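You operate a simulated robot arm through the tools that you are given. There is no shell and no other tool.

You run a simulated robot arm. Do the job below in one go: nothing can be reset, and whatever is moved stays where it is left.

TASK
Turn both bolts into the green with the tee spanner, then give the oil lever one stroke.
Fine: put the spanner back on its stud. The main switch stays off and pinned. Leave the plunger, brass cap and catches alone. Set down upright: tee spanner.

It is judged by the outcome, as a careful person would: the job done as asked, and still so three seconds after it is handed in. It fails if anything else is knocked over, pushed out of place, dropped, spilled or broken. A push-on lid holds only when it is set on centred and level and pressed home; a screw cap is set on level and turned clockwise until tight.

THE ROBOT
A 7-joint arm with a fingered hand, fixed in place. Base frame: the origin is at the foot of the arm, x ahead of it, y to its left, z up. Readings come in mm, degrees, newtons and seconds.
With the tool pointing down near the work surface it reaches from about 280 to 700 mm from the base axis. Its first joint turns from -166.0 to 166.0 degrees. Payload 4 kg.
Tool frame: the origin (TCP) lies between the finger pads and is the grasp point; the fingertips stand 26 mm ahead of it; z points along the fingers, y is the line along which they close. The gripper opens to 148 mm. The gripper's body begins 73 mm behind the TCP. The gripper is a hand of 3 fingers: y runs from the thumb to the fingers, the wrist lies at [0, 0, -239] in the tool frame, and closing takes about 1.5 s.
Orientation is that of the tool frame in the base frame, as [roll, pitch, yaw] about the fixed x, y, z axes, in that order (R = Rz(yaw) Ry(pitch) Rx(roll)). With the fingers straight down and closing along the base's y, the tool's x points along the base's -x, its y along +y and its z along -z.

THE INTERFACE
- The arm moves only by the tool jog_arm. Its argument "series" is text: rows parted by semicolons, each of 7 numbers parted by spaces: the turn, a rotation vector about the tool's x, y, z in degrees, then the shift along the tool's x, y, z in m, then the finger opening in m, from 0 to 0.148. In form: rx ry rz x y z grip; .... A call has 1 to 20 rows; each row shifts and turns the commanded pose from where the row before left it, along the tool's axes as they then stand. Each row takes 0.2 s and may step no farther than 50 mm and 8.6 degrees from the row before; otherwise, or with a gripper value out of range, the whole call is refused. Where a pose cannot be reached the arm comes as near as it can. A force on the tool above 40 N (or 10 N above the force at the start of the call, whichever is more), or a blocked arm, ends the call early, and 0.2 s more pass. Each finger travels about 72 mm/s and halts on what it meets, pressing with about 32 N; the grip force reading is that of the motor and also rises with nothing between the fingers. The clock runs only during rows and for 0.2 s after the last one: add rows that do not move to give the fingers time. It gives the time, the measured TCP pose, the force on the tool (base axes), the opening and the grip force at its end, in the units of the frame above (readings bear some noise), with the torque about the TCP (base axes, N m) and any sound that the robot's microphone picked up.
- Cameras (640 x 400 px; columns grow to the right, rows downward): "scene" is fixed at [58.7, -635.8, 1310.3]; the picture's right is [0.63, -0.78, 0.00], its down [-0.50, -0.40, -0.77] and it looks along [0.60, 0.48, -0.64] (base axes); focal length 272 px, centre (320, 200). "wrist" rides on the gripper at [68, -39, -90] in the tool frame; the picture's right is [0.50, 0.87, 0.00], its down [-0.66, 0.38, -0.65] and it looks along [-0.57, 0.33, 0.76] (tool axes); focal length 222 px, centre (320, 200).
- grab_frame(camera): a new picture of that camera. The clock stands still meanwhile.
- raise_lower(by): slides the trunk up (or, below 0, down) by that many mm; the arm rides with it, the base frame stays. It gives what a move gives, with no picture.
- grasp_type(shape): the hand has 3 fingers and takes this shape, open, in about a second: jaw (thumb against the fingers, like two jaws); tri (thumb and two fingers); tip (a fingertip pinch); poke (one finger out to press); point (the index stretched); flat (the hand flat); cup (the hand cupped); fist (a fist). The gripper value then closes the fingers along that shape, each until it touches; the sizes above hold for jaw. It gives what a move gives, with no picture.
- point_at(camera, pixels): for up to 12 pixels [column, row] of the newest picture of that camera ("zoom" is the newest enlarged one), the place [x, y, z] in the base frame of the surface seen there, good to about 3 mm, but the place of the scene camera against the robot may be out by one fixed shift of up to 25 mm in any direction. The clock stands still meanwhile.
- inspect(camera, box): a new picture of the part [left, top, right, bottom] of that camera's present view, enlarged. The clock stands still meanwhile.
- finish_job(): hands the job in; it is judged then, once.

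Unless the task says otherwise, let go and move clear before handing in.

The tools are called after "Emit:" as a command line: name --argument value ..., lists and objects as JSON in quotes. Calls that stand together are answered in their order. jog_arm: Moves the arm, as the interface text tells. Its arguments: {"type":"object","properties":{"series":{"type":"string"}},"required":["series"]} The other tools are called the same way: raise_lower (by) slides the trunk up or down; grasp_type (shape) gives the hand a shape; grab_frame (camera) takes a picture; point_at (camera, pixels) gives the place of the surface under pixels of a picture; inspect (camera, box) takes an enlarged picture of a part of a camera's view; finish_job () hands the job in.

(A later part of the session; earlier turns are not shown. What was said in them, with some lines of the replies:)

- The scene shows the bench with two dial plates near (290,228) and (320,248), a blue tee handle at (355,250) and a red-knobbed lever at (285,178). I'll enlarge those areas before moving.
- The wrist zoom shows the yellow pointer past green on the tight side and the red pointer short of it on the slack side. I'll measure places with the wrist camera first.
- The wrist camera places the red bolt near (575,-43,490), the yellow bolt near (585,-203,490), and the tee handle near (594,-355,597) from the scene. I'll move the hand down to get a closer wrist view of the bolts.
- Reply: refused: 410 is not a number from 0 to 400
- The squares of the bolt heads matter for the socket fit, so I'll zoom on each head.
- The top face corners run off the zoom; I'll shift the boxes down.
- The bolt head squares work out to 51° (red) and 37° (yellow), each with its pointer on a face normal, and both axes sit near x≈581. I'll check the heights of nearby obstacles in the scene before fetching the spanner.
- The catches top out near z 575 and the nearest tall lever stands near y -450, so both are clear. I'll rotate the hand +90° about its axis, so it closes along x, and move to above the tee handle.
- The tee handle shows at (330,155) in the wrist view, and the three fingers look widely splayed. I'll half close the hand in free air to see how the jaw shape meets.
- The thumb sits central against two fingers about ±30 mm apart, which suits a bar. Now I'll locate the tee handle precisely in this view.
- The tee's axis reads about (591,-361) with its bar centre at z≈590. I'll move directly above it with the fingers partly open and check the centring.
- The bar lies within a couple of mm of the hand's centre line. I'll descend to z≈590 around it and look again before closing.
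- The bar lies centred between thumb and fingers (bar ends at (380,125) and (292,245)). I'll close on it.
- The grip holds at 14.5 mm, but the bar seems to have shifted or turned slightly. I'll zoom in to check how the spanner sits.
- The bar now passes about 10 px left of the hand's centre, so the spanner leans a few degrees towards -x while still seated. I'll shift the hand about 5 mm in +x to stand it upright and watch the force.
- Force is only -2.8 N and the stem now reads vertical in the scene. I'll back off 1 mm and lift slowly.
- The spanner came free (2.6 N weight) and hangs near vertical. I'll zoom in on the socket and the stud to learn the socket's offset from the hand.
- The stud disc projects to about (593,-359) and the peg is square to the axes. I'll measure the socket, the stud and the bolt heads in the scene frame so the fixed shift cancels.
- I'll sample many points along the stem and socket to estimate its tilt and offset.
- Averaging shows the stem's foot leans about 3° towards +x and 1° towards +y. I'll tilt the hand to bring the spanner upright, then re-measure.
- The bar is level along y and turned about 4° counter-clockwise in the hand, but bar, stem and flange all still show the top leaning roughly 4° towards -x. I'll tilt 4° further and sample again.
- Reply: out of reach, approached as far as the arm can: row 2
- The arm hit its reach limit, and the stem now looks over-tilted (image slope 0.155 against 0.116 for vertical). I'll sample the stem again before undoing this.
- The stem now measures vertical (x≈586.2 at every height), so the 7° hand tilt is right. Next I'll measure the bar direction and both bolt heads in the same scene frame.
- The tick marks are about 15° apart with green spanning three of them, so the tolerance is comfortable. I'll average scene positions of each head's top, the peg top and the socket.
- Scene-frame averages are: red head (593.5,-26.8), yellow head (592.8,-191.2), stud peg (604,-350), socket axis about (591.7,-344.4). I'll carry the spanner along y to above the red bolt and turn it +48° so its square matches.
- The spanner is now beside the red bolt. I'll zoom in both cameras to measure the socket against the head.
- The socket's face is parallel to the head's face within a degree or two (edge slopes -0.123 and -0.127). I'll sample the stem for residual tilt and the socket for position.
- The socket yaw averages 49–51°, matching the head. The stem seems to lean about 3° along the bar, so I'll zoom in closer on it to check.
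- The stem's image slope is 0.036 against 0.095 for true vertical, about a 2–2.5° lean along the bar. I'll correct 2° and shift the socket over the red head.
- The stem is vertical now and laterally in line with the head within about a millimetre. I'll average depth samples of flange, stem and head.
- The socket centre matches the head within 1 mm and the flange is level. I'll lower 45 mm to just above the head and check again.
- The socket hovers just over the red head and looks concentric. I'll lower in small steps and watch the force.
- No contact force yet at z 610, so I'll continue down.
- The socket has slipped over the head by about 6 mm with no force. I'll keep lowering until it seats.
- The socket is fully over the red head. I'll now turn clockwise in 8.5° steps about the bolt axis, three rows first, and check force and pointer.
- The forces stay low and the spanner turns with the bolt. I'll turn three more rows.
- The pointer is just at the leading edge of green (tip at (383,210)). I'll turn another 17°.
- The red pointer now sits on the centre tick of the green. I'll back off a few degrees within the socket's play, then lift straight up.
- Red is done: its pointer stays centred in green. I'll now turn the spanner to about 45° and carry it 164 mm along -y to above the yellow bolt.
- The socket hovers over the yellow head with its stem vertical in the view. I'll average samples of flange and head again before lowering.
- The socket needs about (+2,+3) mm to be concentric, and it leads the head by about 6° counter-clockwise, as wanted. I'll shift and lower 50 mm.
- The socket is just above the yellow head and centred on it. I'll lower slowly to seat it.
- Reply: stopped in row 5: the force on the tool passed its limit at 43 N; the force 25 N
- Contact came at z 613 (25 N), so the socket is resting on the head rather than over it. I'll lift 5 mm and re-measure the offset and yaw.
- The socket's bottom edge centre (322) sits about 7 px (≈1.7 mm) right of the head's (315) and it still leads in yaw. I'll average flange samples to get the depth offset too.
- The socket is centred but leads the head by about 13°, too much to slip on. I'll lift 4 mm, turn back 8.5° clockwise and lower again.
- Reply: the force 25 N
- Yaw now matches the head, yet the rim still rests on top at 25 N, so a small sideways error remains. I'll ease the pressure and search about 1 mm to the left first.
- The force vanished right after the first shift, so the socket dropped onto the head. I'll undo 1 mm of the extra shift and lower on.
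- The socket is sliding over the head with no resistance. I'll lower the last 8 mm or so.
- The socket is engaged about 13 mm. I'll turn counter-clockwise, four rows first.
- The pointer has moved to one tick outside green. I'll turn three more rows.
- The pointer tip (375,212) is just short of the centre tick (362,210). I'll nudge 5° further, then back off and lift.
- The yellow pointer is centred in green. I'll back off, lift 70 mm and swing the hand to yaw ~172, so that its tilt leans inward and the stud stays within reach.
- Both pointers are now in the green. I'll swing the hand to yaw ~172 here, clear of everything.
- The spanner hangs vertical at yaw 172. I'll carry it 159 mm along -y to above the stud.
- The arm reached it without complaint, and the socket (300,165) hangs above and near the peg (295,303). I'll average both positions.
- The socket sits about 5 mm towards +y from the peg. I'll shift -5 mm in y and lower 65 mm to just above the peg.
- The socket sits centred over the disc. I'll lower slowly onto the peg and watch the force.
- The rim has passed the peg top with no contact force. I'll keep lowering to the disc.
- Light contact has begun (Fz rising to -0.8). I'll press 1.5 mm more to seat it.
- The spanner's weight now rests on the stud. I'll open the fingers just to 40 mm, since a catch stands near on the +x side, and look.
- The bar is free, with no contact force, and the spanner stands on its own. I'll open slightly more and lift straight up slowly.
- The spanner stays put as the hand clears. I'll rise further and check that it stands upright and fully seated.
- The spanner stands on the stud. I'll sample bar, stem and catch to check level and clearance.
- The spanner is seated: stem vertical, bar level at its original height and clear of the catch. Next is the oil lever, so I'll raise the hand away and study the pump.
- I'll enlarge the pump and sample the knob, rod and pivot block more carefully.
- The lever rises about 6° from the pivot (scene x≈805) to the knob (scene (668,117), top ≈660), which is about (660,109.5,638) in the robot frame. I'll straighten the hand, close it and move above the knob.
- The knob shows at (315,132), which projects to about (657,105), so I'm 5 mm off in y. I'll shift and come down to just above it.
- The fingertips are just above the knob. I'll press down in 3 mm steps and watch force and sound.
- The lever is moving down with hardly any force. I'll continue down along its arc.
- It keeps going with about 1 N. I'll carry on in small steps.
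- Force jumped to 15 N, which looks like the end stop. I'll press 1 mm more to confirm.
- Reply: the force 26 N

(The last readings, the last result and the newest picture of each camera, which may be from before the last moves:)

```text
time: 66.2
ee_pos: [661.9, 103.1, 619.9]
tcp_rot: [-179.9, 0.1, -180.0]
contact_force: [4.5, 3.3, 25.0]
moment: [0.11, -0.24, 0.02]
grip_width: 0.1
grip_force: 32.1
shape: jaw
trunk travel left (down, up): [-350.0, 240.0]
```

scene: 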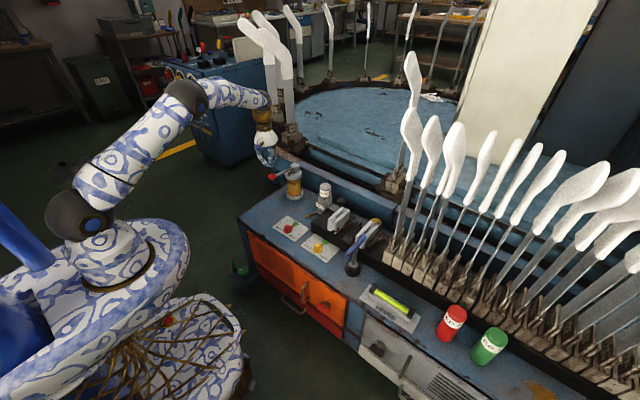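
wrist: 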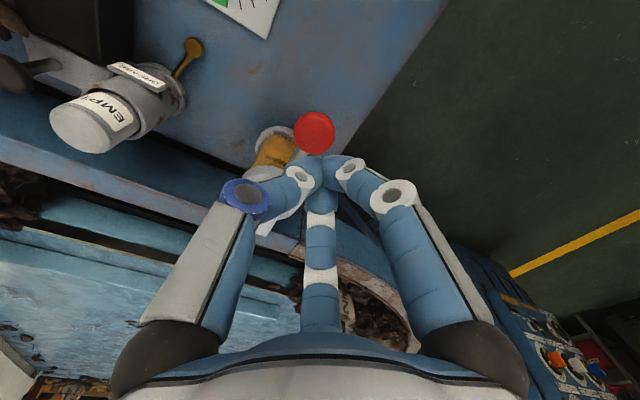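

The force rose 10 N over 1 mm without movement, so that is the bottom of the stroke. I'll come up along the arc and see whether the lever follows.

Emit:
jog_arm --series "0 0 0 0.0002 0 -0.002 0;0 0 0 0.001 0 -0.004 0;0 0 0 0.001 0 -0.004 0;0 0 0 0.0008 0 -0.004 0;0 0 0 0.0007 0 -0.004 0;0 0 0 0.0006 0 -0.004 0;0 0 0 0.0005 0 -0.004 0;0 0 0 0 0 0 0"

Emit:
inspect --camera "scene" --box '[244, 140, 308, 205]'

```text
time: 68.0
ee_pos: [659.0, 102.3, 645.0]
tcp_rot: [-179.9, 0.0, 179.9]
contact_force: [-0.1, -0.9, 1.5]
moment: [0.02, -0.03, 0.01]
grip_width: 0.0
grip_force: 32.0
shape: jaw
trunk travel left (down, up): [-350.0, 240.0]
```

```text
6.15 times, centred on (276, 172) of scene
```

zoom: 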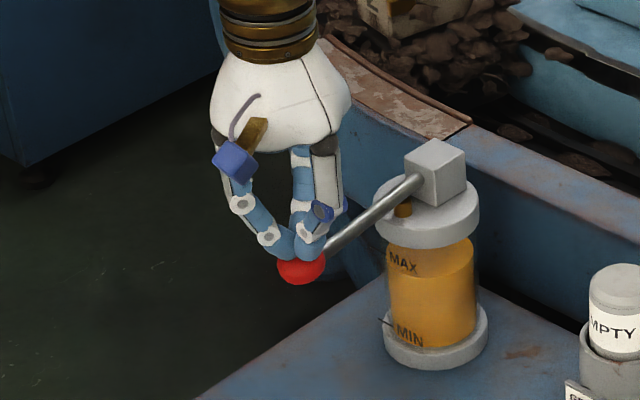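

The lever follows the hand up under its spring (1.5 N). I'll keep rising slowly until it is back at the top and the hand is clear.

Emit:
jog_arm --series "0 0 0 0.0004 0 -0.004 0;0 0 0 0.0004 0 -0.004 0;0 0 0 0 0 -0.004 0;0 0 0 0 0 -0.004 0;0 0 0 0 0 -0.004 0;0 0 0 0 0 -0.004 0;0 0 0 0 0 -0.004 0;0 0 0 0 0 -0.004 0;0 0 0 0 0 -0.004 0;0 0 0 0 0 -0.004 0;0 0 0 0 0 -0.01 0;0 0 0 0 0 -0.02 0;0 0 0 0 0 -0.03 0;0 0 0 0 0 -0.04 0;0 0 0 0 0 0 0"

Emit:
inspect --camera "scene" --box '[244, 140, 308, 205]'

Emit:
grab_frame --camera "scene"

```text
time: 71.2
ee_pos: [658.2, 104.2, 785.6]
tcp_rot: [180.0, 0.0, 179.9]
contact_force: [-0.1, 0.0, -0.8]
moment: [-0.07, 0.0, 0.0]
grip_width: 0.0
grip_force: 32.1
shape: jaw
trunk travel left (down, up): [-350.0, 240.0]
```

```text
6.15 times, centred on (276, 172) of scene
```

zoom: 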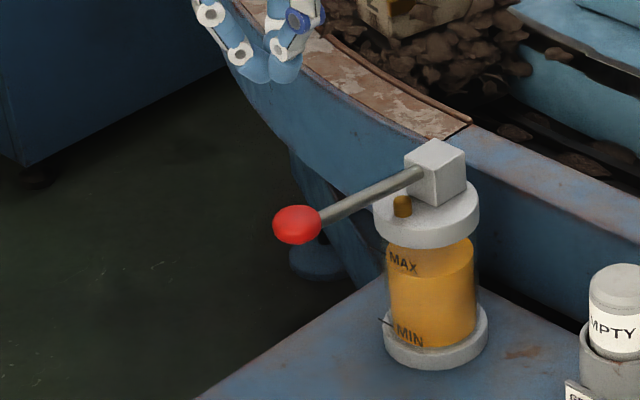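

```text
taken
```

scene: 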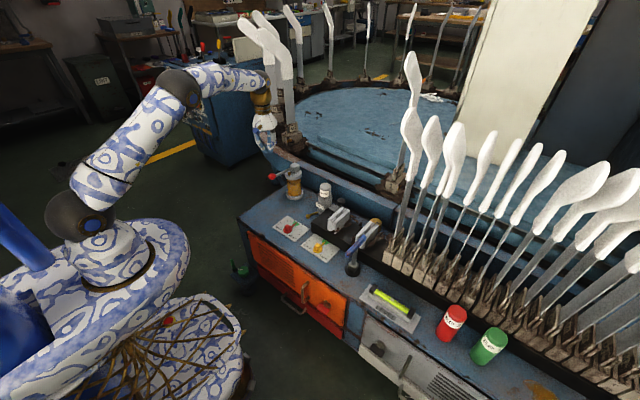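

The lever is back at its top position after one full stroke, and the hand is clear. I'll do a final check of bolts and spanner.

Emit:
inspect --camera "scene" --box '[264, 180, 392, 285]'

Emit:
inspect --camera "scene" --box '[272, 208, 344, 262]'

```text
3.81 times, centred on (328, 232) of scene
```

zoom: 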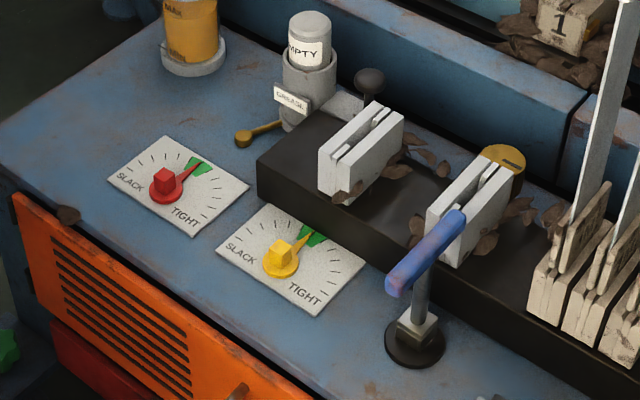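

```text
7.41 times, centred on (308, 235) of scene
```

zoom: 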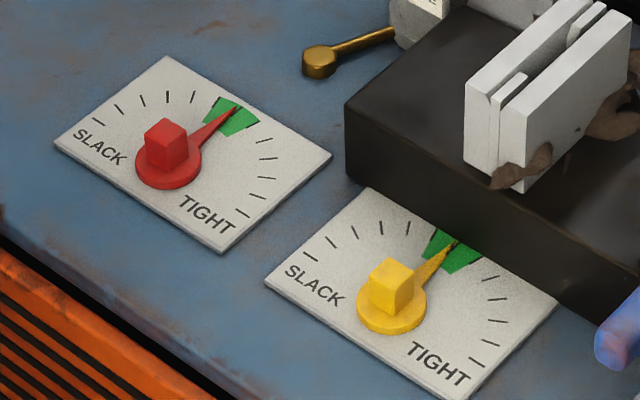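

Both pointers sit on the green centre ticks, and the spanner stands upright on its stud. The lever is back up after one stroke and nothing else has moved, so I'm handing the job in.

Emit:
finish_job

```text
The job is handed in.
```

The job is handed in. In the last pictures both bolts were in the green, the oil lever had been given one stroke, and the spanner was back on its stud.

- **Bolts:** I tightened the red bolt and slackened the yellow one. Both pointers sit on the centre tick of the green.
- **Oil lever:** I pressed it down once until it hit its end stop, about 50 mm of travel. It sprang back up on its own as I raised the hand.
- **Spanner:** It stands upright and fully seated. Its handle now lies along x instead of y, a quarter turn from how it started. The handle's end clears the nearest catch by only a few millimetres, but in the measurements it does not touch it.
- **Everything else:** I did not touch the plunger, brass cap or catches, and they look unmoved. I never picked out the main switch in the pictures, so I didn't check it, but the arm worked only at the bolts, stud and lever.

The socket first landed on top of the yellow bolt head and pressed with up to 43 N. I lifted it, realigned it and it then went on freely, with no damage visible.
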